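You operate a simulated robot arm through the tools that you are given. There is no shell and no other tool.

You run a simulated robot arm. Do the job below in one go: nothing can be reset, and whatever is moved stays where it is left.

JOB
Set the bung from the steel box warming at HIGH.
Fine: stand it on the cold plate and slide the box shut; level knob set and plate on, then press TIMER once. Set down upright: rubber bung.

The check looks at the end state, three seconds after you hand in, the way a careful person would. Anything else that was tipped, shoved, dropped, spilled or broken makes it a failure.

ROBOT AND FRAMES
A 7-joint arm with a two-finger gripper, fixed in place. Base frame: the origin is at the foot of the arm, x ahead of it, y to its left, z up. Units: mm, degrees, N and s.
With the tool pointing down near the work surface it reaches from about 340 to 720 mm from the base axis. Its first joint turns from -66.0 to 66.0 degrees. Payload 2.45 kg.
Tool frame: the origin (TCP) lies between the finger pads and is the grasp point; the fingertips stand 26 mm ahead of it; z points along the fingers, y is the line along which they close. Largest opening 96 mm; the body of the gripper starts 69 mm behind the TCP.
Orientation is told as [roll, pitch, yaw] about the base's x, y, z axes, in that order, counted from this pose: with the fingers straight down and closing along the base's y, the tool's x points along the base's -x, its y along +y and its z along -z.

CONTROLS
- The arm moves only by the tool step_arm. Its argument "commands" is a list of rows, each an object (a shift or turn left out is 0, a gripper value left out holds the last) with "delta_pos": the shift along the tool's x, y, z in mm, a list of three; "dr": the turn, a rotation vector about the tool's x, y, z in degrees, a list of three. In form: [{"delta_pos": [tx, ty, tz], "dr": [ax, ay, az]}, ...]. A call has 1 to 20 rows; each row is the pose to reach, as a shift and turn from the pose commanded when the call began, along the tool's axes at that moment. "jaw" is the finger opening in mm, from 0 to 96, set as the call begins (left out, the last holds). Each row takes 0.2 s and may step no farther than 50 mm and 8.6 degrees from the row before; otherwise, or with a gripper value out of range, the whole call is refused. Where a pose cannot be reached the arm comes as near as it can. A force on the tool above 40 N (or 10 N above the force at the start of the call, whichever is more), or a blocked arm, ends the call early, and 0.2 s more pass. The fingers move at their own pace and stop on an object; they squeeze with about 33 N. The grip force told is the motor's: it shows also when the fingers shut on nothing. Time passes only in rows, and 0.2 s behind the last, so rows that repeat a pose let the fingers close. The reply holds the time, the measured pose of the TCP, the force on the tool along the base axes, the opening and the grip force, in the units named above and with some noise, with the torque about the TCP (base axes, N m) and any sound that the robot's microphone picked up, and new pictures: "views" is both (left out), scene, wrist or none.
- Cameras (640 x 400 px; columns grow to the right, rows downward): "scene" is fixed at [173.2, -410.7, 1420.6]; the picture's right is [0.76, -0.65, 0.00], its down [-0.36, -0.42, -0.83] and it looks along [0.54, 0.63, -0.55] (base axes); focal length 334 px, centre (320, 200). "wrist" rides on the gripper at [82, 3, -98] in the tool frame; the picture's right is [-0.04, 1.00, 0.00], its down [-0.73, -0.03, -0.68] and it looks along [-0.68, -0.03, 0.73] (tool axes); focal length 256 px, centre (320, 200). There is no depth. A picture from a camera that has moved, and an enlarged one, comes with that camera's place and axes in the base frame and with its lens. The place of the scene camera against the robot may be out by one fixed shift of up to 25 mm in any direction.
- inspect(camera, box): a new picture of the part [left, top, right, bottom] of that camera's present view, enlarged. It takes no simulated time.
- finish_job(): hands the job in; it is judged then, once.

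Nothing tells you positions but the pictures and the camera data. Unless the task says otherwise, let go and move clear before handing in.

The tools are called by a JSON object that holds its "api" and its "payload". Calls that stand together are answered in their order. step_arm: Moves the arm, as the interface text tells. Its arguments: {"type":"object","properties":{"commands":{"type":"array","items":{"type":"object","properties":{"delta_pos":{"type":"array","items":{"type":"number"}},"dr":{"type":"array","items":{"type":"number"}}}}},"jaw":{"type":"number"},"views":{"type":"string","enum":["both","scene","wrist","none"]}},"required":["commands"]} The other tools are called the same way: inspect (camera, box) takes an enlarged picture of a part of a camera's view; finish_job () hands the job in.

At the start:

```text
t: 0.0
tool_pos: [434.7, 128.8, 1123.1]
ee_rot: [0.0, 0.0, 0.1]
contact_force: [-1.2, 0.5, -0.4]
ft_torque: [-0.02, 0.05, -0.01]
width: 96.0
finger_force: 0.0
```

scene: 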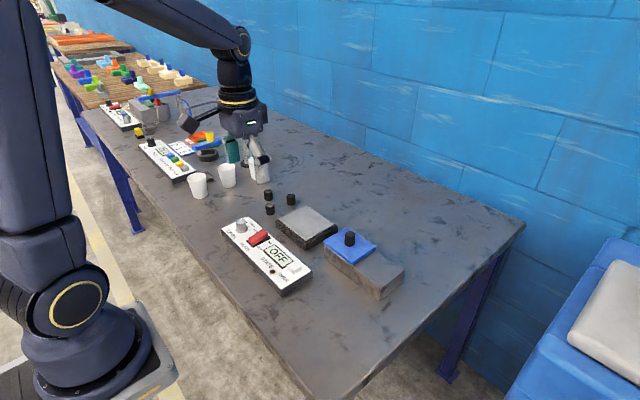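
wrist: 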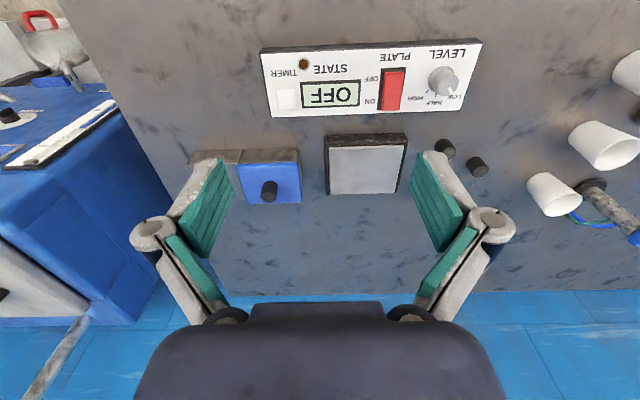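

I see a control panel, a plate beside it, a steel box with a blue sliding lid with a dark knob, and a few dark bungs and cups. I'll look closer before moving.

{"api": "inspect", "payload": {"camera": "scene", "box": [210, 180, 420, 310]}}

{"api": "inspect", "payload": {"camera": "wrist", "box": [170, 30, 510, 220]}}

{"api": "inspect", "payload": {"camera": "scene", "box": [90, 80, 300, 220]}}

```text
3.05 times, centred on (315, 245) of scene
camera zoom: at [173.2, -410.7, 1420.6], right [0.76, -0.65, 0.0], down [-0.36, -0.42, -0.83], along [0.54, 0.63, -0.55], focal length 1019 px, centre (335, 63)
```

zoom: 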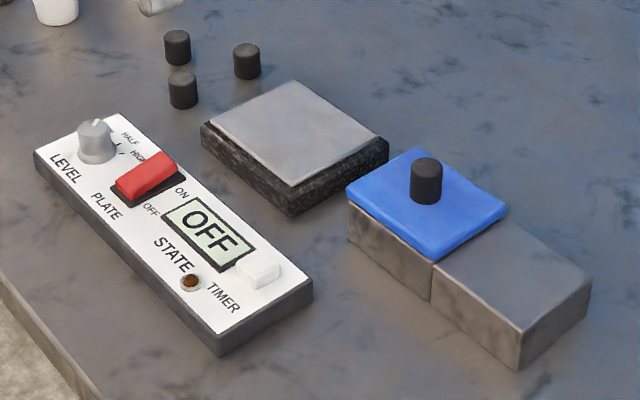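

```text
1.88 times, centred on (340, 125) of wrist
camera zoom: at [353.3, 132.9, 1220.8], right [0.04, 1.0, 0.0], down [0.73, -0.03, 0.68], along [0.68, -0.03, -0.73], focal length 482 px, centre (282, 341)
```

zoom: 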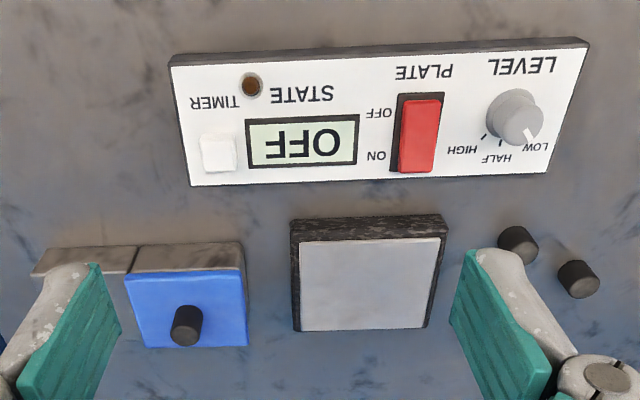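

```text
2.86 times, centred on (195, 150) of scene
camera zoom: at [173.2, -410.7, 1420.6], right [0.76, -0.65, 0.0], down [-0.36, -0.42, -0.83], along [0.54, 0.63, -0.55], focal length 955 px, centre (677, 343)
```

zoom: 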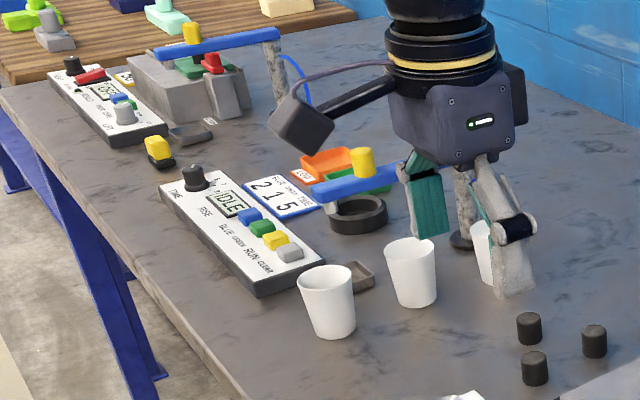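

The table top seems to be near z≈800, with the plate near (650, 208), the box lid near (670, 20) and the panel around x≈500. I'll move closer to the box to see how it is made.

{"api": "step_arm", "payload": {"commands": [{"delta_pos": [-20, -18, 27]}, {"delta_pos": [-40, -37, 54]}, {"delta_pos": [-60, -56, 81]}, {"delta_pos": [-80, -75, 108]}, {"delta_pos": [-100, -94, 135]}, {"delta_pos": [-116, -109, 162]}, {"delta_pos": [-116, -109, 162]}]}}

```text
t: 1.6
tool_pos: [553.2, 20.7, 962.0]
ee_rot: [0.0, 0.0, -0.1]
contact_force: [-0.5, 0.2, -0.4]
ft_torque: [0.01, 0.01, 0.01]
width: 96.3
finger_force: 0.0
camera wrist: at [471.2, 24.8, 1059.1], right [0.04, 1.0, 0.0], down [0.73, -0.03, 0.68], along [0.68, -0.03, -0.73], focal length 256 px, centre (320, 200)
```

scene: 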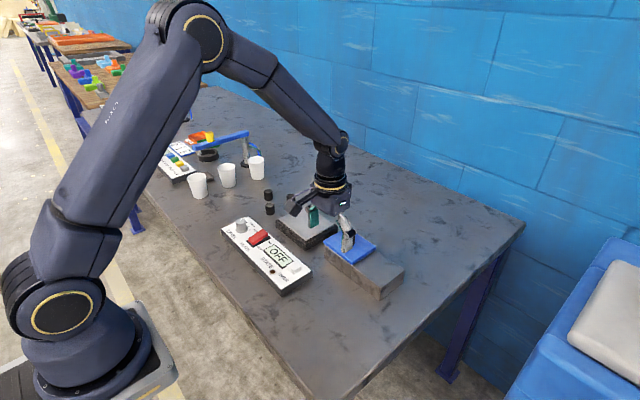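
wrist: 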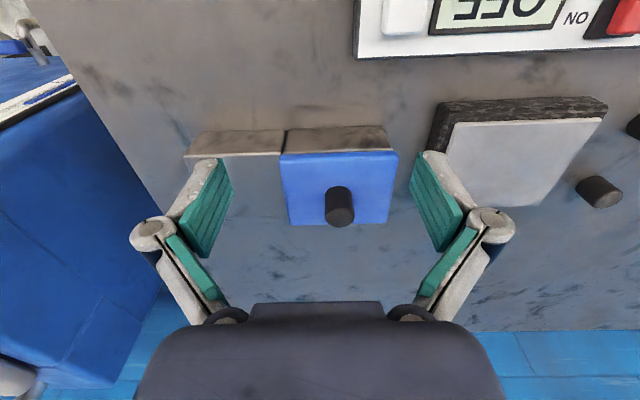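

{"api": "inspect", "payload": {"camera": "wrist", "box": [160, 90, 440, 265]}}

{"api": "inspect", "payload": {"camera": "scene", "box": [310, 210, 420, 305]}}

```text
2.29 times, centred on (300, 178) of wrist
camera zoom: at [471.2, 24.8, 1059.1], right [0.04, 1.0, 0.0], down [0.73, -0.03, 0.68], along [0.68, -0.03, -0.73], focal length 585 px, centre (366, 251)
```

zoom: 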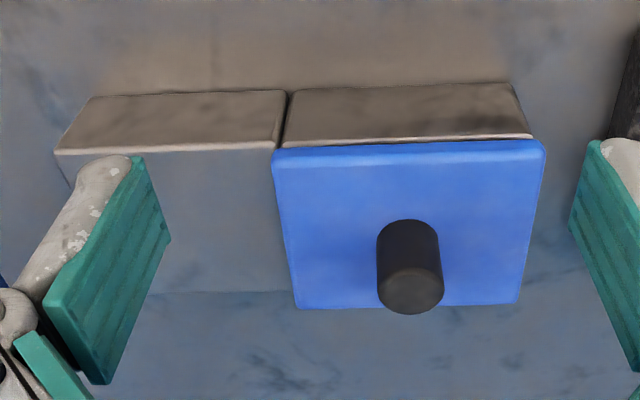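

```text
4.21 times, centred on (365, 258) of scene
camera zoom: at [173.2, -410.7, 1420.6], right [0.76, -0.65, 0.0], down [-0.36, -0.42, -0.83], along [0.54, 0.63, -0.55], focal length 1408 px, centre (130, -42)
```

zoom: 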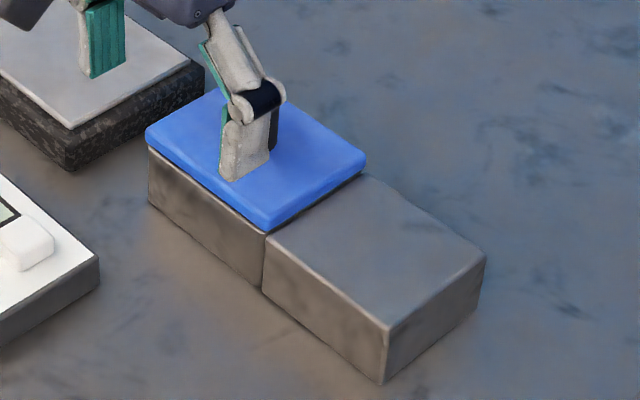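

The box has a blue lid with a fixed knob at about (635, 35), its top at z≈907. To the -y side there is a steel block level with the rim that the lid can slide onto. I'll go above the knob and check the alignment.

{"api": "step_arm", "payload": {"commands": [{"delta_pos": [-40, 7, 0]}, {"delta_pos": [-82, 14, 0]}, {"delta_pos": [-82, 14, 0]}]}}

```text
t: 2.4
tool_pos: [633.4, 35.6, 961.0]
ee_rot: [0.0, 0.0, 0.0]
contact_force: [0.6, 0.0, 0.1]
ft_torque: [0.01, 0.0, -0.01]
width: 95.9
finger_force: 0.1
camera wrist: at [551.2, 39.6, 1058.7], right [0.04, 1.0, 0.0], down [0.73, -0.03, 0.68], along [0.68, -0.03, -0.73], focal length 256 px, centre (320, 200)
```

scene: 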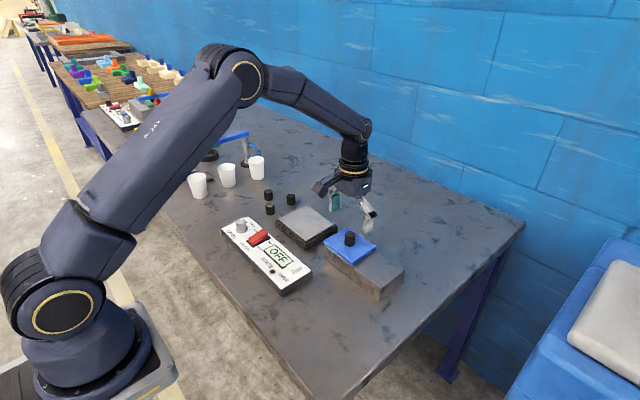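
wrist: 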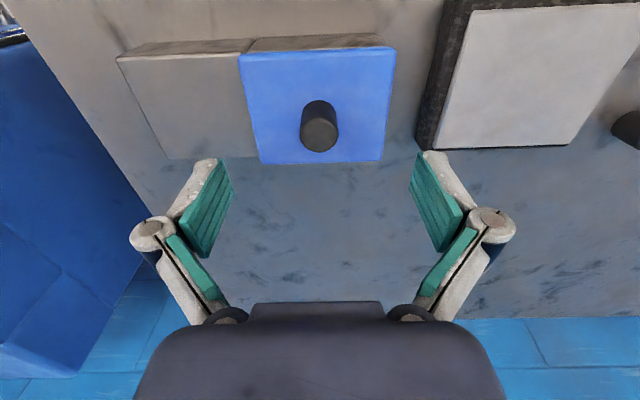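

The tool is centred over the knob at (634, 35). I'll lower it until the fingertips are just above the lid, then close on the knob.

{"api": "step_arm", "payload": {"commands": [{"delta_pos": [0, 0, 25]}, {"delta_pos": [0, 0, 45]}, {"delta_pos": [0, 0, 51]}, {"delta_pos": [0, 0, 51]}], "jaw": 70, "views": "wrist"}}

{"api": "step_arm", "payload": {"commands": [{"delta_pos": [0, 0, 0]}, {"delta_pos": [0, 0, 0]}, {"delta_pos": [0, 0, 0]}, {"delta_pos": [0, 0, 0]}], "jaw": 15, "views": "wrist"}}

```text
t: 3.4
tool_pos: [633.5, 35.1, 909.2]
ee_rot: [0.1, -0.1, 0.0]
contact_force: [-1.1, -0.3, 0.4]
ft_torque: [-0.05, 0.01, -0.02]
width: 69.6
finger_force: 0.1
camera wrist: at [551.4, 39.1, 1008.0], right [0.04, 1.0, 0.0], down [0.73, -0.03, 0.68], along [0.68, -0.03, -0.73], focal length 256 px, centre (320, 200)
```

wrist: 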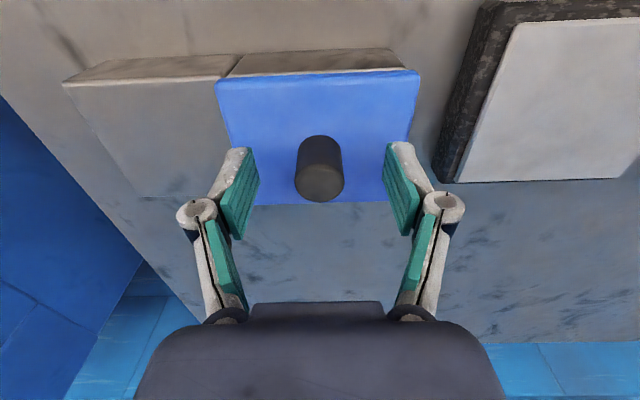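

```text
t: 4.4
tool_pos: [633.0, 34.8, 910.4]
ee_rot: [0.0, 0.1, 0.0]
contact_force: [-0.7, -1.2, 0.6]
ft_torque: [-0.05, -0.02, 0.0]
width: 25.5
finger_force: 41.5
camera wrist: at [551.3, 38.9, 1008.2], right [0.04, 1.0, 0.0], down [0.73, -0.03, 0.68], along [0.68, -0.03, -0.73], focal length 256 px, centre (320, 200)
```

wrist: 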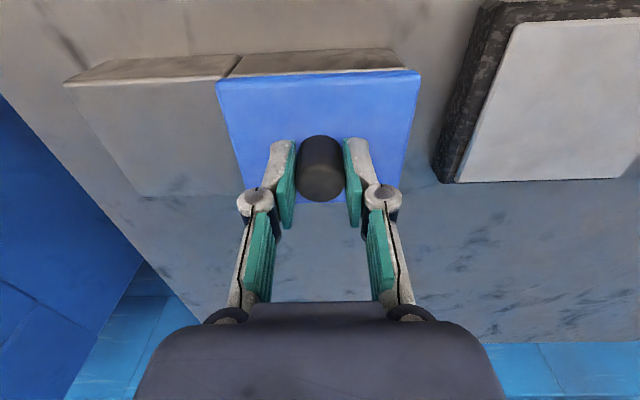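

The knob is gripped (width 25.5). I'll slide it toward -y in small steps and watch the force.

{"api": "step_arm", "payload": {"commands": [{"delta_pos": [0, -5, 0]}, {"delta_pos": [0, -10, 0]}, {"delta_pos": [0, -15, 0]}, {"delta_pos": [0, -20, 0]}], "views": "both"}}

```text
t: 5.4
tool_pos: [633.0, 13.1, 910.5]
ee_rot: [0.0, -0.1, 0.0]
contact_force: [-1.8, 0.4, 4.0]
ft_torque: [-0.05, -1.11, -0.04]
width: 25.4
finger_force: 44.9
camera wrist: at [551.2, 17.6, 1008.1], right [0.04, 1.0, 0.0], down [0.73, -0.03, 0.68], along [0.68, -0.03, -0.73], focal length 256 px, centre (320, 200)
```

scene: 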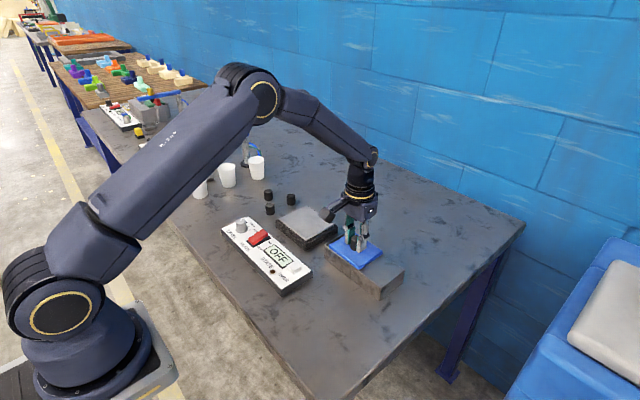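
wrist: 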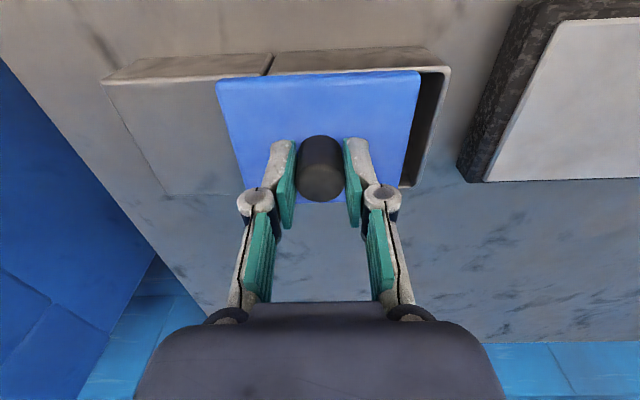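

The lid slides and the well is opening. I'll keep going.

{"api": "step_arm", "payload": {"commands": [{"delta_pos": [0, -6, 0]}, {"delta_pos": [0, -12, 0]}, {"delta_pos": [0, -18, 0]}, {"delta_pos": [0, -24, 0]}, {"delta_pos": [0, -30, 0]}, {"delta_pos": [0, -36, 0]}, {"delta_pos": [0, -42, 0]}, {"delta_pos": [0, -48, 0]}, {"delta_pos": [0, -54, 0]}, {"delta_pos": [0, -60, 0]}], "views": "both"}}

```text
t: 7.6
tool_pos: [632.1, -46.1, 910.3]
ee_rot: [0.0, -0.2, 0.0]
contact_force: [13.5, 0.6, 4.7]
ft_torque: [0.03, -0.72, 0.06]
width: 25.3
finger_force: 44.7
camera wrist: at [550.9, -42.4, 1007.9], right [0.04, 1.0, 0.0], down [0.73, -0.03, 0.68], along [0.68, -0.03, -0.73], focal length 256 px, centre (320, 200)
```

scene: 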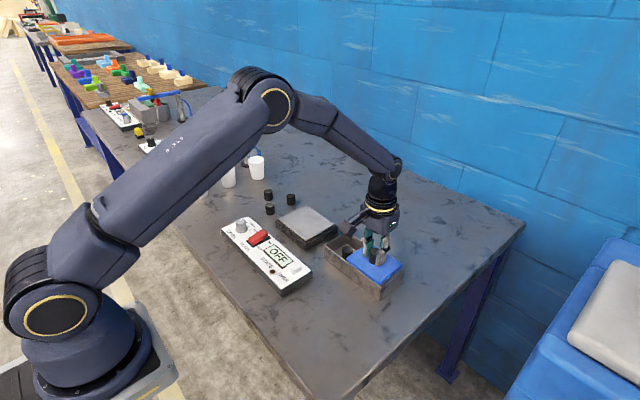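
wrist: 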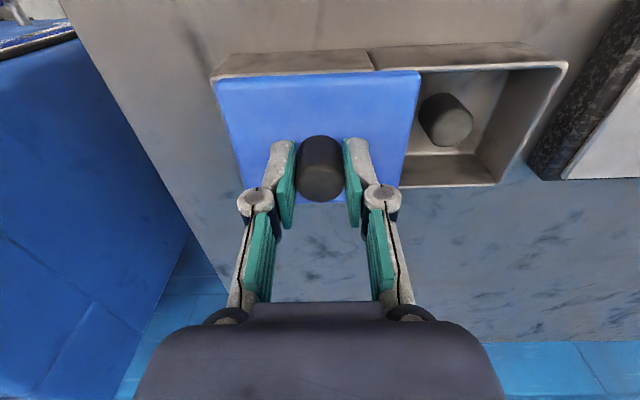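

The bung stands in the well. There's a slight sideways load, so I'll ease x by about 1 mm and finish opening.

{"api": "step_arm", "payload": {"commands": [{"delta_pos": [-0.5, -6, 0]}, {"delta_pos": [-1, -12, 0]}, {"delta_pos": [-1, -18, 0]}, {"delta_pos": [-1, -24, 0]}, {"delta_pos": [-1, -28, 0]}], "views": "both"}}

```text
t: 8.6
tool_pos: [632.3, -57.5, 909.4]
ee_rot: [1.1, 0.2, 0.5]
contact_force: [-1.8, 4.8, 1.0]
ft_torque: [0.16, -0.07, 0.02]
width: 25.2
finger_force: 45.1
stopped in row 4: the force on the tool passed its limit at 44 N (the readings are from after the stop); the commanded pose is now the measured one
camera wrist: at [551.6, -54.3, 1008.2], right [0.03, 1.0, 0.02], down [0.74, -0.04, 0.68], along [0.68, -0.01, -0.74], focal length 256 px, centre (320, 200)
```

scene: 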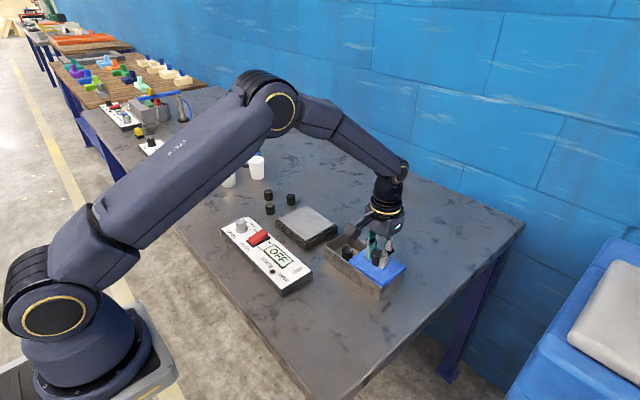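
wrist: 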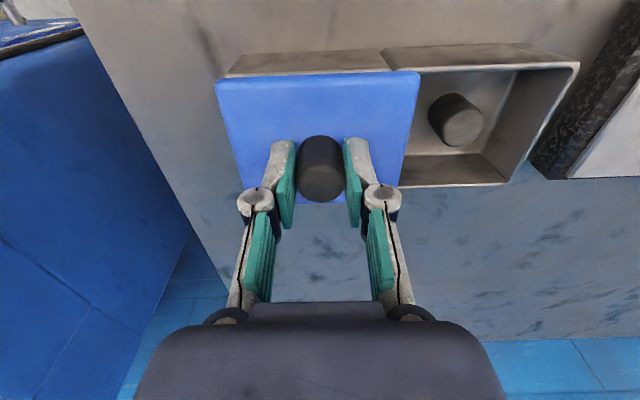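

The lid reached its end stop and the bung is fully exposed. I'll release the knob, rise, and straighten the tool.

{"api": "step_arm", "payload": {"commands": [{"delta_pos": [0, 0, 0]}, {"delta_pos": [0, 0, 0]}, {"delta_pos": [0, 0, 0]}], "jaw": 70, "views": "none"}}

{"api": "step_arm", "payload": {"commands": [{"delta_pos": [0, 0, -20]}, {"delta_pos": [0, 0, -45], "dr": [0.6, -0.1, 0.3]}, {"delta_pos": [0, 30, -70], "dr": [1.1, -0.2, 0.5]}, {"delta_pos": [0, 70, -80], "dr": [1.1, -0.2, 0.5]}, {"delta_pos": [0, 85, -80], "dr": [1.1, -0.2, 0.5]}, {"delta_pos": [0, 85, -80], "dr": [1.1, -0.2, 0.5]}], "views": "both"}}

```text
t: 9.4
tool_pos: [633.5, -56.5, 910.5]
ee_rot: [0.9, 0.1, 0.4]
contact_force: [-0.5, 0.6, 1.2]
ft_torque: [0.01, 0.01, -0.02]
width: 69.9
finger_force: 0.0
```

```text
t: 10.8
tool_pos: [633.0, 26.5, 989.7]
ee_rot: [0.0, -0.1, 0.0]
contact_force: [-0.1, -0.2, 1.1]
ft_torque: [0.02, 0.02, -0.01]
width: 69.8
finger_force: 0.0
camera wrist: at [550.3, 30.7, 1088.5], right [0.04, 1.0, 0.0], down [0.73, -0.03, 0.68], along [0.68, -0.03, -0.73], focal length 256 px, centre (320, 200)
```

scene: 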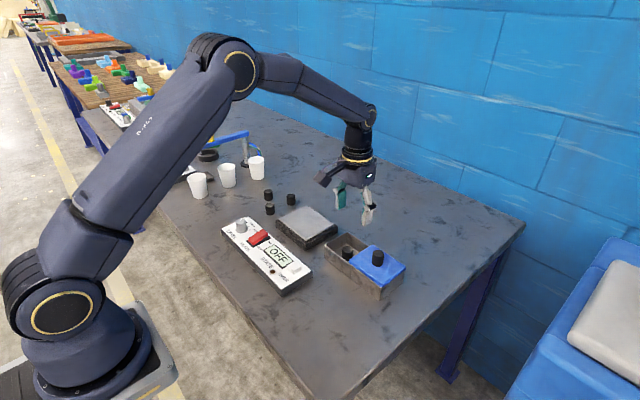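
wrist: 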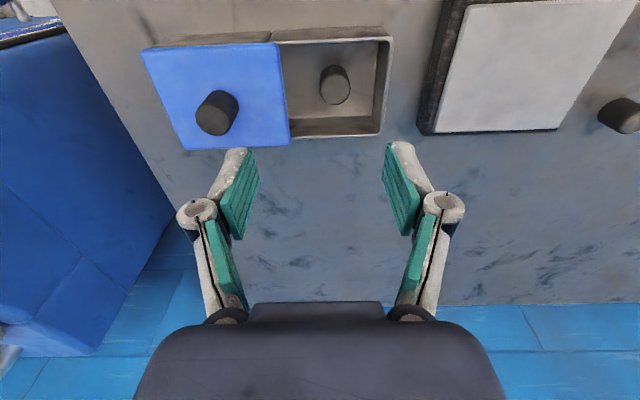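

{"api": "inspect", "payload": {"camera": "wrist", "box": [240, 10, 420, 150]}}

{"api": "inspect", "payload": {"camera": "scene", "box": [310, 220, 420, 305]}}

```text
2.86 times, centred on (330, 80) of wrist
camera zoom: at [550.3, 30.7, 1088.5], right [0.04, 1.0, 0.0], down [0.73, -0.03, 0.68], along [0.68, -0.03, -0.73], focal length 731 px, centre (291, 543)
```

zoom: 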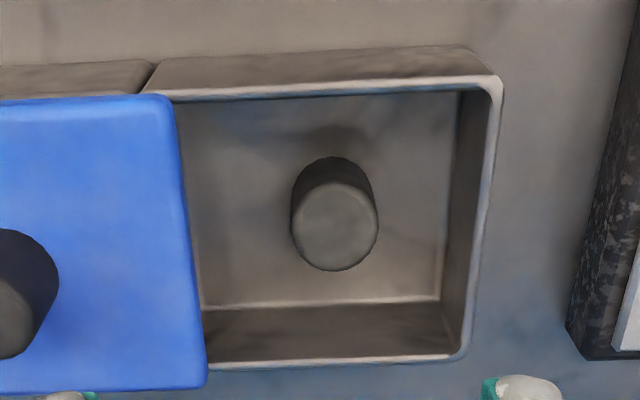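

```text
4.71 times, centred on (365, 262) of scene
camera zoom: at [173.2, -410.7, 1420.6], right [0.76, -0.65, 0.0], down [-0.36, -0.42, -0.83], along [0.54, 0.63, -0.55], focal length 1573 px, centre (108, -94)
```

zoom: 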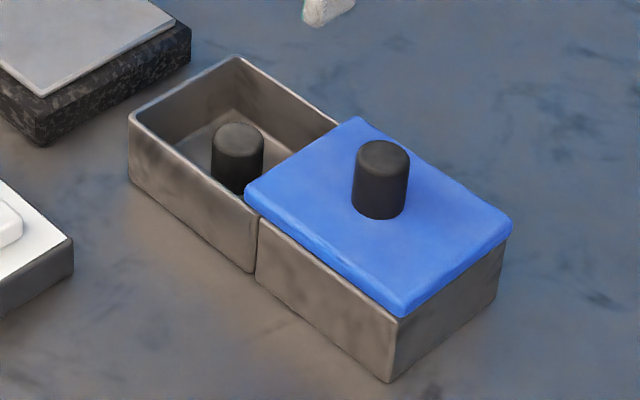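

The bung stands in the well at about (636, 40), with its top near z≈848. I'll hover above it with a narrower jaw to refine the alignment before going in.

{"api": "step_arm", "payload": {"commands": [{"delta_pos": [-3, 14, 20]}, {"delta_pos": [-3, 14, 50]}, {"delta_pos": [-3, 14, 60]}, {"delta_pos": [-3, 14, 60]}], "jaw": 42, "views": "both"}}

{"api": "inspect", "payload": {"camera": "wrist", "box": [220, 10, 440, 150]}}

```text
t: 11.8
tool_pos: [636.0, 41.0, 931.9]
ee_rot: [-0.1, -0.2, -0.1]
contact_force: [-0.1, 0.6, -0.6]
ft_torque: [0.0, -0.02, 0.0]
width: 42.2
finger_force: 0.2
camera wrist: at [553.2, 45.2, 1029.2], right [0.04, 1.0, 0.0], down [0.73, -0.03, 0.68], along [0.68, -0.03, -0.73], focal length 256 px, centre (320, 200)
```

scene: 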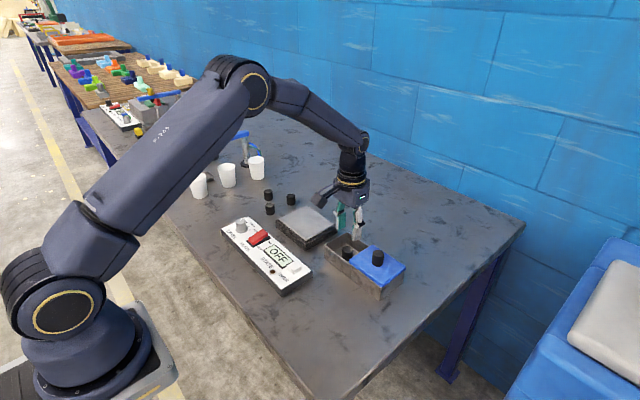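
wrist: 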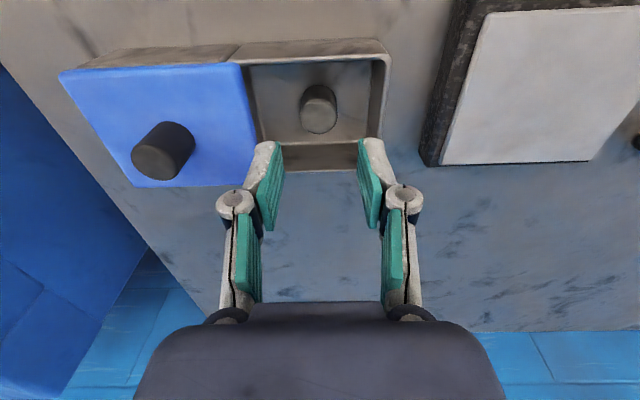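

```text
2.86 times, centred on (330, 80) of wrist
camera zoom: at [553.2, 45.2, 1029.2], right [0.04, 1.0, 0.0], down [0.73, -0.03, 0.68], along [0.68, -0.03, -0.73], focal length 731 px, centre (291, 543)
```

zoom: 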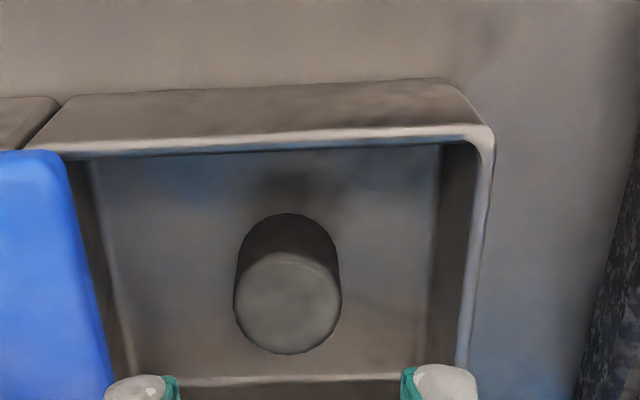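

The bung is at about (638, 40), with a top near z≈846. The gap runs from the lid edge (y≈0) to the right wall (y≈79). I'll go halfway down with the jaw at 38 and check.

{"api": "step_arm", "payload": {"commands": [{"delta_pos": [-2, -0.6, 0]}, {"delta_pos": [-2, -0.6, 15]}, {"delta_pos": [-2, -0.6, 30]}, {"delta_pos": [-2, -0.6, 40]}, {"delta_pos": [-2, -0.6, 48]}, {"delta_pos": [-2, -0.6, 48]}], "jaw": 38, "views": "both"}}

{"api": "inspect", "payload": {"camera": "wrist", "box": [220, 80, 440, 220]}}

{"api": "inspect", "payload": {"camera": "scene", "box": [310, 200, 420, 305]}}

```text
t: 13.2
tool_pos: [637.1, 40.6, 883.9]
ee_rot: [0.0, -0.1, -0.1]
contact_force: [1.3, -0.1, -1.0]
ft_torque: [0.0, 0.01, -0.01]
width: 37.9
finger_force: 0.1
camera wrist: at [556.0, 44.6, 981.1], right [0.04, 1.0, 0.0], down [0.73, -0.03, 0.68], along [0.68, -0.03, -0.73], focal length 256 px, centre (320, 200)
```

scene: 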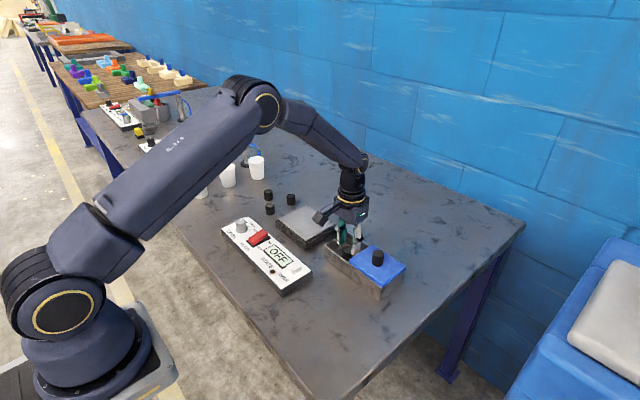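
wrist: 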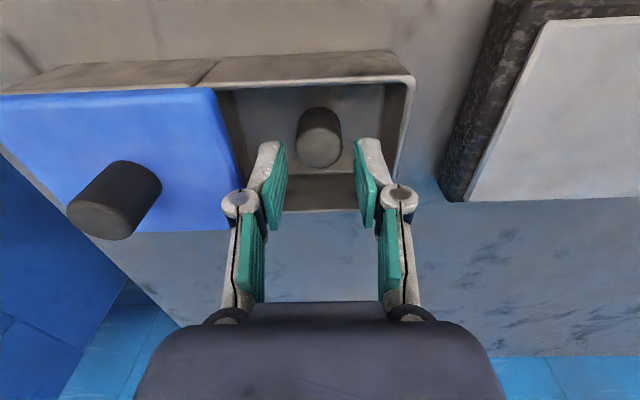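

```text
2.86 times, centred on (330, 150) of wrist
camera zoom: at [556.0, 44.6, 981.1], right [0.04, 1.0, 0.0], down [0.73, -0.03, 0.68], along [0.68, -0.03, -0.73], focal length 731 px, centre (291, 343)
```

zoom: 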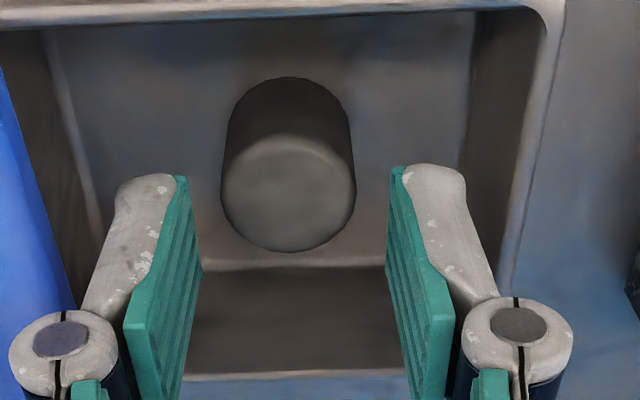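

```text
3.81 times, centred on (365, 252) of scene
camera zoom: at [173.2, -410.7, 1420.6], right [0.76, -0.65, 0.0], down [-0.36, -0.42, -0.83], along [0.54, 0.63, -0.55], focal length 1274 px, centre (149, 0)
```

zoom: 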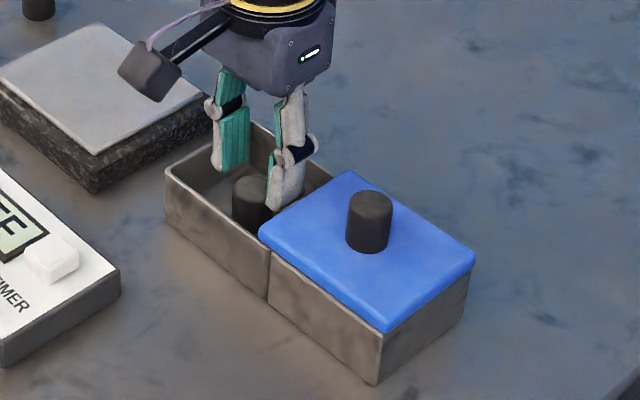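

Alignment is good: the bung is centred between the fingers, top at z≈846. I'll descend to z≈858 and close.

{"api": "step_arm", "payload": {"commands": [{"delta_pos": [-0.5, 0, 8]}, {"delta_pos": [-0.5, 0, 16]}, {"delta_pos": [-0.5, 0, 22]}, {"delta_pos": [-0.5, 0, 26]}, {"delta_pos": [-0.5, 0, 26]}], "views": "both"}}

{"api": "inspect", "payload": {"camera": "wrist", "box": [220, 80, 440, 220]}}

```text
t: 14.4
tool_pos: [638.6, 41.4, 856.1]
ee_rot: [-0.1, 0.0, -0.1]
contact_force: [-0.3, 0.8, 0.4]
ft_torque: [-0.01, 0.0, 0.03]
width: 37.8
finger_force: 0.1
camera wrist: at [556.5, 44.5, 954.9], right [0.04, 1.0, 0.0], down [0.73, -0.03, 0.68], along [0.68, -0.03, -0.73], focal length 256 px, centre (320, 200)
```

scene: 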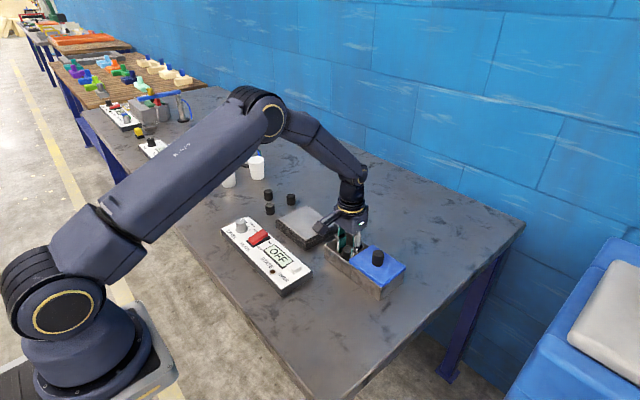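
wrist: 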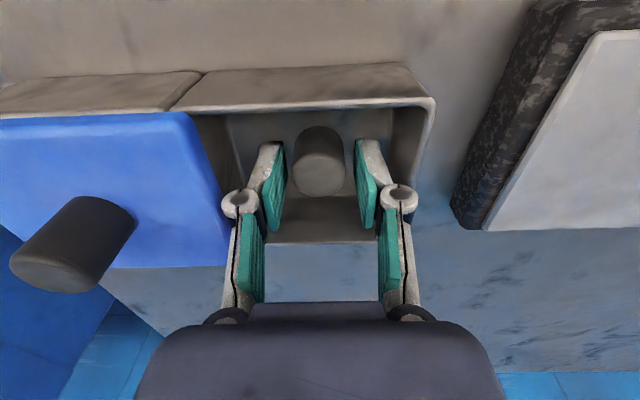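

```text
2.86 times, centred on (330, 150) of wrist
camera zoom: at [556.5, 44.5, 954.9], right [0.04, 1.0, 0.0], down [0.73, -0.03, 0.68], along [0.68, -0.03, -0.73], focal length 731 px, centre (291, 343)
```

zoom: 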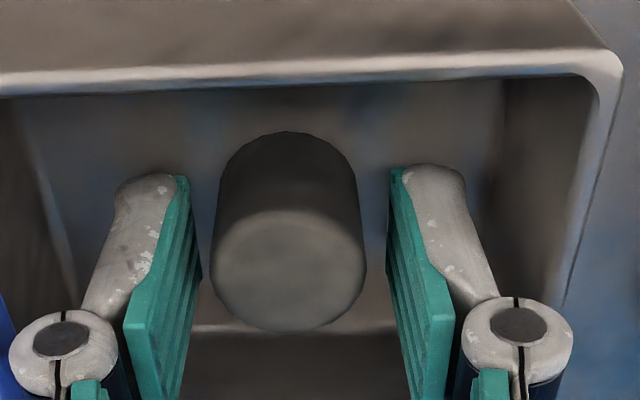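

The fingers straddle the bung with no contact. Closing on it now.

{"api": "step_arm", "payload": {"commands": [{"delta_pos": [0, 0, 0]}, {"delta_pos": [0, 0, 0]}, {"delta_pos": [0, 0, 0]}], "jaw": 15, "views": "wrist"}}

```text
t: 15.2
tool_pos: [637.8, 40.6, 858.1]
ee_rot: [0.0, -0.1, -0.2]
contact_force: [0.5, 0.1, -0.2]
ft_torque: [0.01, 0.0, 0.05]
width: 26.4
finger_force: 32.5
camera wrist: at [556.4, 44.6, 955.0], right [0.04, 1.0, 0.0], down [0.73, -0.03, 0.68], along [0.68, -0.03, -0.73], focal length 256 px, centre (320, 200)
```

wrist: 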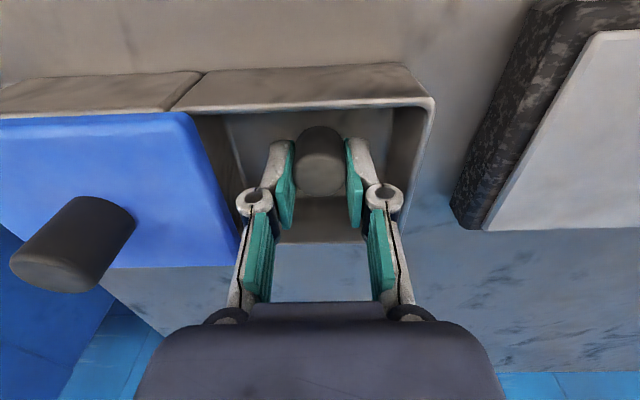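

The bung is gripped (26.4 mm). I'll lift it straight up.

{"api": "step_arm", "payload": {"commands": [{"delta_pos": [0, 0, -6]}, {"delta_pos": [0, 0, -14]}, {"delta_pos": [0, 0, -26]}, {"delta_pos": [0, 0, -40]}, {"delta_pos": [0, 0, -55]}, {"delta_pos": [0, 0, -70]}, {"delta_pos": [0, 0, -70]}], "views": "both"}}

{"api": "inspect", "payload": {"camera": "scene", "box": [290, 160, 420, 300]}}

```text
t: 16.8
tool_pos: [639.9, 40.8, 926.1]
ee_rot: [-0.2, -0.2, -0.1]
contact_force: [0.3, -0.2, 0.1]
ft_torque: [0.0, 0.01, 0.0]
width: 26.2
finger_force: 33.5
camera wrist: at [557.1, 44.5, 1024.4], right [0.04, 1.0, 0.0], down [0.73, -0.03, 0.68], along [0.68, -0.03, -0.73], focal length 256 px, centre (320, 200)
```

scene: 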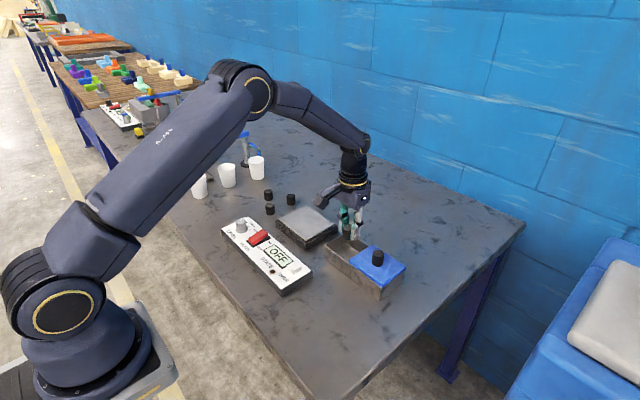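
wrist: 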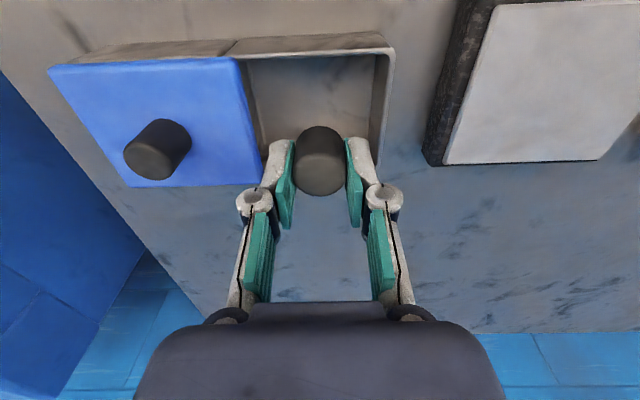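

```text
2.86 times, centred on (355, 230) of scene
camera zoom: at [173.2, -410.7, 1420.6], right [0.76, -0.65, 0.0], down [-0.36, -0.42, -0.83], along [0.54, 0.63, -0.55], focal length 955 px, centre (220, 114)
```

zoom: 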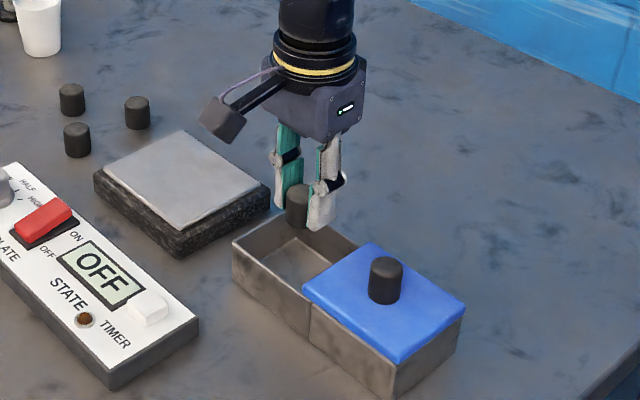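

The bung is held upright. I'll carry it at this height over the plate centre, about (628, 199).

{"api": "step_arm", "payload": {"commands": [{"delta_pos": [0, 25, -8]}, {"delta_pos": [2, 55, -8]}, {"delta_pos": [4, 85, -8]}, {"delta_pos": [7, 115, -8]}, {"delta_pos": [9, 140, -8]}, {"delta_pos": [10, 158, -8]}, {"delta_pos": [10, 158, -8]}, {"delta_pos": [10, 158, -8]}], "views": "both"}}

```text
t: 18.6
tool_pos: [629.4, 198.4, 933.6]
ee_rot: [-0.1, -0.1, -0.1]
contact_force: [0.6, 0.5, -1.1]
ft_torque: [0.0, -0.02, -0.01]
width: 26.3
finger_force: 33.0
camera wrist: at [546.4, 203.3, 1031.9], right [0.04, 1.0, 0.0], down [0.73, -0.03, 0.68], along [0.68, -0.03, -0.73], focal length 256 px, centre (320, 200)
```

scene: 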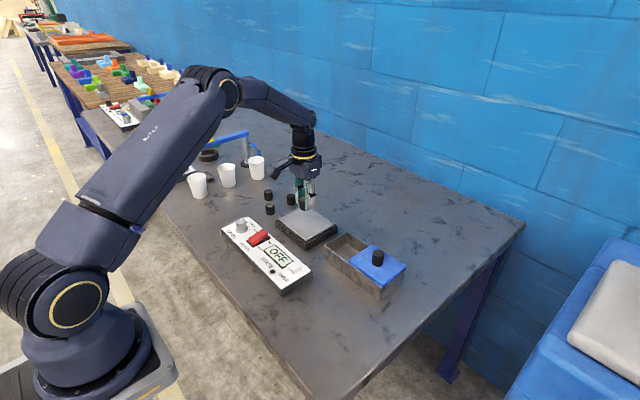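
wrist: 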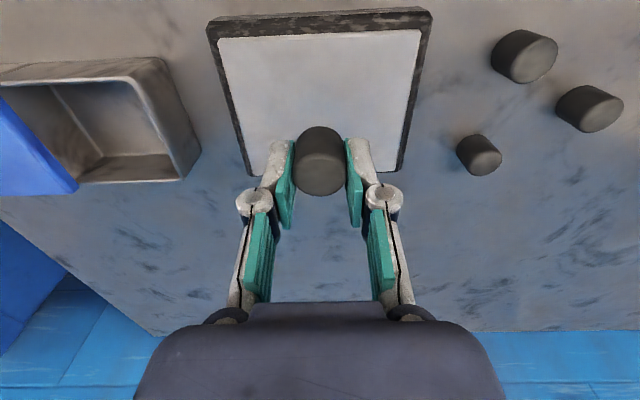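

The bung is over the plate centre. I'll lower gently and watch for contact.

{"api": "step_arm", "payload": {"commands": [{"delta_pos": [0, 0, 12]}, {"delta_pos": [0, 0, 24]}, {"delta_pos": [0, 0, 34]}, {"delta_pos": [0, 0, 34]}, {"delta_pos": [0, 0, 36]}, {"delta_pos": [0, 0, 38]}, {"delta_pos": [0, 0, 38]}], "views": "both"}}

{"api": "inspect", "payload": {"camera": "scene", "box": [260, 150, 360, 260]}}

```text
t: 20.2
tool_pos: [628.4, 198.5, 896.7]
ee_rot: [-0.2, -0.1, -0.1]
contact_force: [-0.1, 0.1, -0.2]
ft_torque: [0.01, 0.01, 0.03]
width: 26.5
finger_force: 32.5
camera wrist: at [546.5, 202.8, 994.4], right [0.04, 1.0, 0.0], down [0.73, -0.03, 0.68], along [0.68, -0.03, -0.73], focal length 256 px, centre (320, 200)
```

scene: 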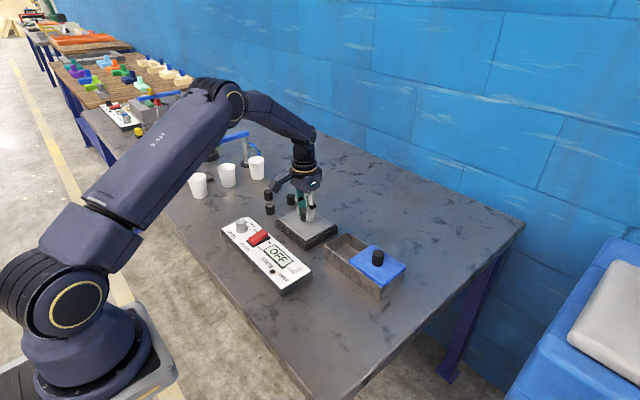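
wrist: 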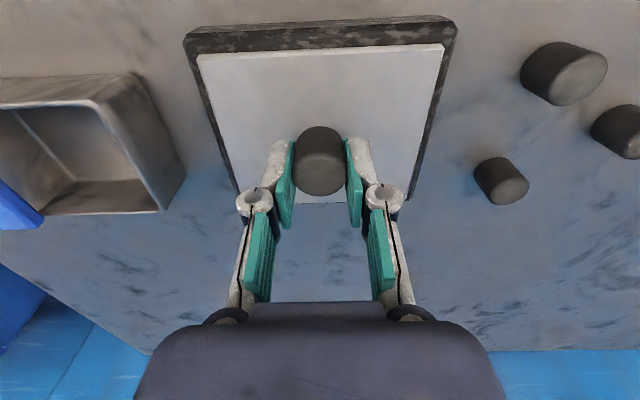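

```text
3.64 times, centred on (310, 205) of scene
camera zoom: at [173.2, -410.7, 1420.6], right [0.76, -0.65, 0.0], down [-0.36, -0.42, -0.83], along [0.54, 0.63, -0.55], focal length 1216 px, centre (356, 182)
```

zoom: 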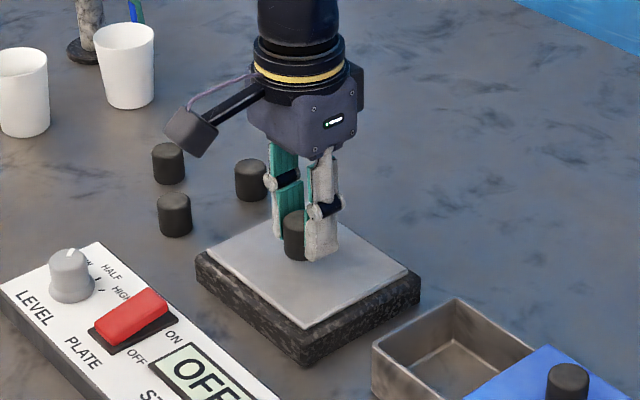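

No contact yet. I'll step down by small amounts.

{"api": "step_arm", "payload": {"commands": [{"delta_pos": [0, 0, 2]}, {"delta_pos": [0, 0, 2]}], "views": "none"}}

{"api": "step_arm", "payload": {"commands": [{"delta_pos": [0, 0, 1.5]}, {"delta_pos": [0, 0, 1.5]}], "views": "none"}}

{"api": "step_arm", "payload": {"commands": [{"delta_pos": [0, 0, 1]}, {"delta_pos": [0, 0, 1]}], "views": "none"}}

```text
t: 20.8
tool_pos: [628.1, 197.7, 894.6]
ee_rot: [-0.1, -0.1, -0.1]
contact_force: [0.5, 0.9, -0.7]
ft_torque: [0.03, 0.01, 0.0]
width: 26.5
finger_force: 33.3
```

```text
t: 21.4
tool_pos: [627.9, 198.0, 893.8]
ee_rot: [0.0, -0.2, -0.1]
contact_force: [-0.1, 0.6, 0.4]
ft_torque: [-0.02, -0.02, -0.02]
width: 26.4
finger_force: 32.9
```

```text
t: 22.0
tool_pos: [627.6, 198.6, 892.7]
ee_rot: [-0.1, 0.0, -0.1]
contact_force: [-0.8, -0.4, -1.0]
ft_torque: [0.0, 0.02, 0.01]
width: 26.4
finger_force: 33.4
```

{"api": "step_arm", "payload": {"commands": [{"delta_pos": [0, 0, 1]}, {"delta_pos": [0, 0, 1]}], "views": "none"}}

{"api": "step_arm", "payload": {"commands": [{"delta_pos": [0, 0, 1]}, {"delta_pos": [0, 0, 1]}], "views": "wrist"}}

{"api": "inspect", "payload": {"camera": "scene", "box": [280, 170, 340, 230]}}

```text
t: 22.6
tool_pos: [627.2, 197.8, 891.2]
ee_rot: [-0.2, -0.2, -0.1]
contact_force: [0.5, 0.4, -0.4]
ft_torque: [-0.02, 0.0, 0.02]
width: 26.4
finger_force: 32.9
```

```text
t: 23.2
tool_pos: [627.9, 197.1, 890.3]
ee_rot: [-0.1, -0.1, -0.1]
contact_force: [-0.2, 0.4, 0.1]
ft_torque: [-0.01, 0.01, -0.01]
width: 26.4
finger_force: 32.5
camera wrist: at [546.2, 202.2, 988.7], right [0.04, 1.0, 0.0], down [0.73, -0.03, 0.68], along [0.68, -0.03, -0.73], focal length 256 px, centre (320, 200)
```

wrist: 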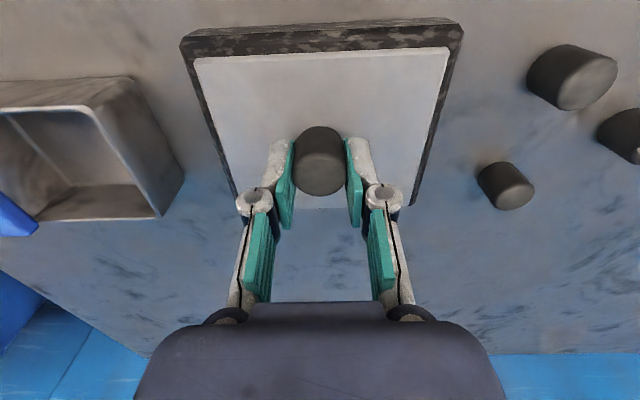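

```text
6.67 times, centred on (310, 200) of scene
camera zoom: at [173.2, -410.7, 1420.6], right [0.76, -0.65, 0.0], down [-0.36, -0.42, -0.83], along [0.54, 0.63, -0.55], focal length 2229 px, centre (387, 200)
```

zoom: 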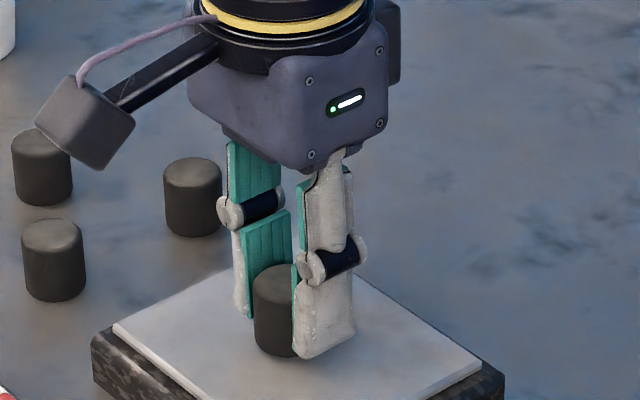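

Still no contact; the plate top may be nearer z≈848. I'll continue down in small steps.

{"api": "step_arm", "payload": {"commands": [{"delta_pos": [0, 0, 1]}, {"delta_pos": [0, 0, 2]}, {"delta_pos": [0, 0, 2]}], "views": "none"}}

{"api": "step_arm", "payload": {"commands": [{"delta_pos": [0, 0, 1]}, {"delta_pos": [0, 0, 1]}], "views": "none"}}

{"api": "step_arm", "payload": {"commands": [{"delta_pos": [0, 0, 1]}, {"delta_pos": [0, 0, 1]}], "views": "none"}}

{"api": "step_arm", "payload": {"commands": [{"delta_pos": [0, 0, 1]}, {"delta_pos": [0, 0, 1]}], "views": "none"}}

```text
t: 24.0
tool_pos: [629.6, 197.2, 888.5]
ee_rot: [-0.1, -0.1, 0.0]
contact_force: [0.1, -1.1, 1.1]
ft_torque: [0.0, -0.01, -0.03]
width: 26.6
finger_force: 33.1
```

```text
t: 24.6
tool_pos: [629.6, 198.8, 888.1]
ee_rot: [-0.1, -0.2, -0.1]
contact_force: [-0.1, 0.0, 0.3]
ft_torque: [0.0, -0.01, 0.01]
width: 26.2
finger_force: 33.5
```

```text
t: 25.2
tool_pos: [629.2, 197.6, 887.0]
ee_rot: [-0.1, -0.1, -0.1]
contact_force: [-0.4, -0.7, 0.3]
ft_torque: [-0.03, -0.02, 0.02]
width: 26.2
finger_force: 32.4
```

```text
t: 25.8
tool_pos: [628.7, 198.1, 885.6]
ee_rot: [-0.1, -0.1, 0.0]
contact_force: [-1.1, 1.4, 6.1]
ft_torque: [0.01, 0.05, 0.01]
width: 26.4
finger_force: 33.2
```

Contact: +6 N in z at TCP z≈886, so the bung is standing on the plate. I'll open and rise.

{"api": "step_arm", "payload": {"commands": [{"delta_pos": [0, 0, 0]}, {"delta_pos": [0, 0, 0]}, {"delta_pos": [0, 0, 0]}], "jaw": 46, "views": "wrist"}}

{"api": "step_arm", "payload": {"commands": [{"delta_pos": [0, 0, -10]}, {"delta_pos": [0, 0, -30]}, {"delta_pos": [0, 0, -55]}, {"delta_pos": [0, 0, -80]}, {"delta_pos": [0, 0, -80]}], "views": "both"}}

{"api": "inspect", "payload": {"camera": "scene", "box": [210, 160, 420, 310]}}

```text
t: 26.6
tool_pos: [628.5, 197.4, 884.5]
ee_rot: [0.0, -0.1, -0.1]
contact_force: [-0.4, 0.3, 0.1]
ft_torque: [0.07, 0.01, -0.03]
width: 45.9
finger_force: 0.1
camera wrist: at [546.7, 201.9, 983.2], right [0.04, 1.0, 0.0], down [0.73, -0.03, 0.68], along [0.68, -0.03, -0.73], focal length 256 px, centre (320, 200)
```

wrist: 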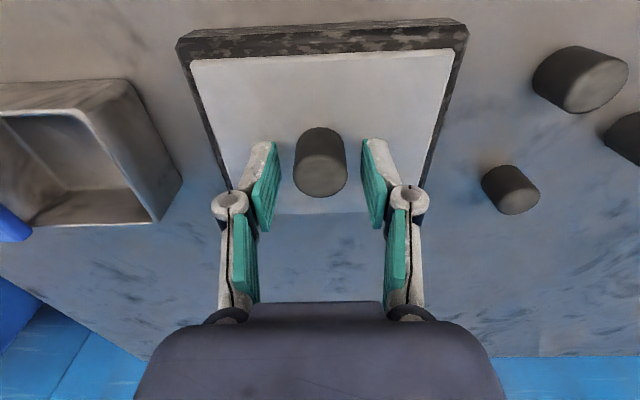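

```text
t: 27.8
tool_pos: [627.2, 200.1, 964.6]
ee_rot: [-0.1, -0.1, -0.1]
contact_force: [0.7, 0.0, -0.5]
ft_torque: [0.05, 0.02, 0.0]
width: 45.8
finger_force: 0.1
camera wrist: at [545.6, 202.9, 1063.2], right [0.04, 1.0, 0.0], down [0.73, -0.03, 0.68], along [0.68, -0.03, -0.73], focal length 256 px, centre (320, 200)
```

scene: 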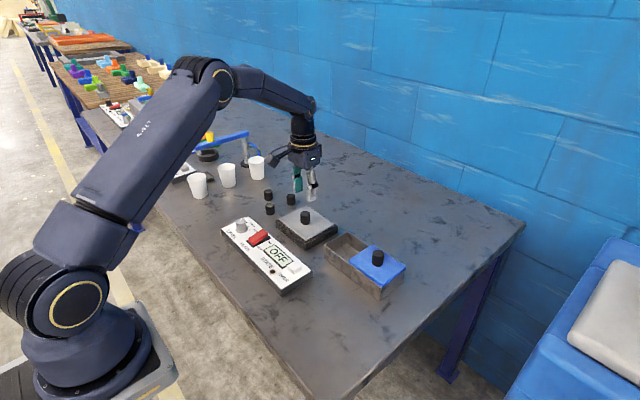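
wrist: 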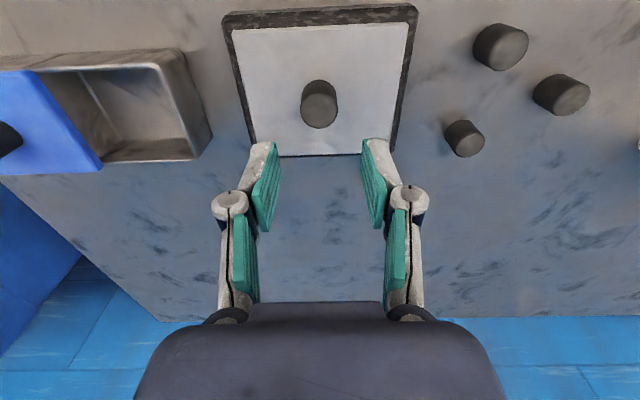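

```text
2.67 times, centred on (315, 235) of scene
camera zoom: at [173.2, -410.7, 1420.6], right [0.76, -0.65, 0.0], down [-0.36, -0.42, -0.83], along [0.54, 0.63, -0.55], focal length 892 px, centre (333, 107)
```

zoom: 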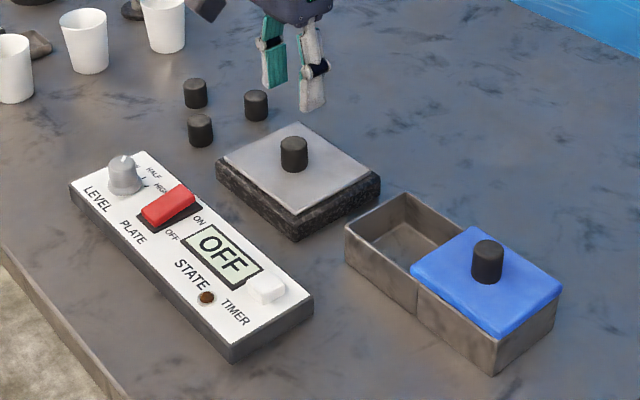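

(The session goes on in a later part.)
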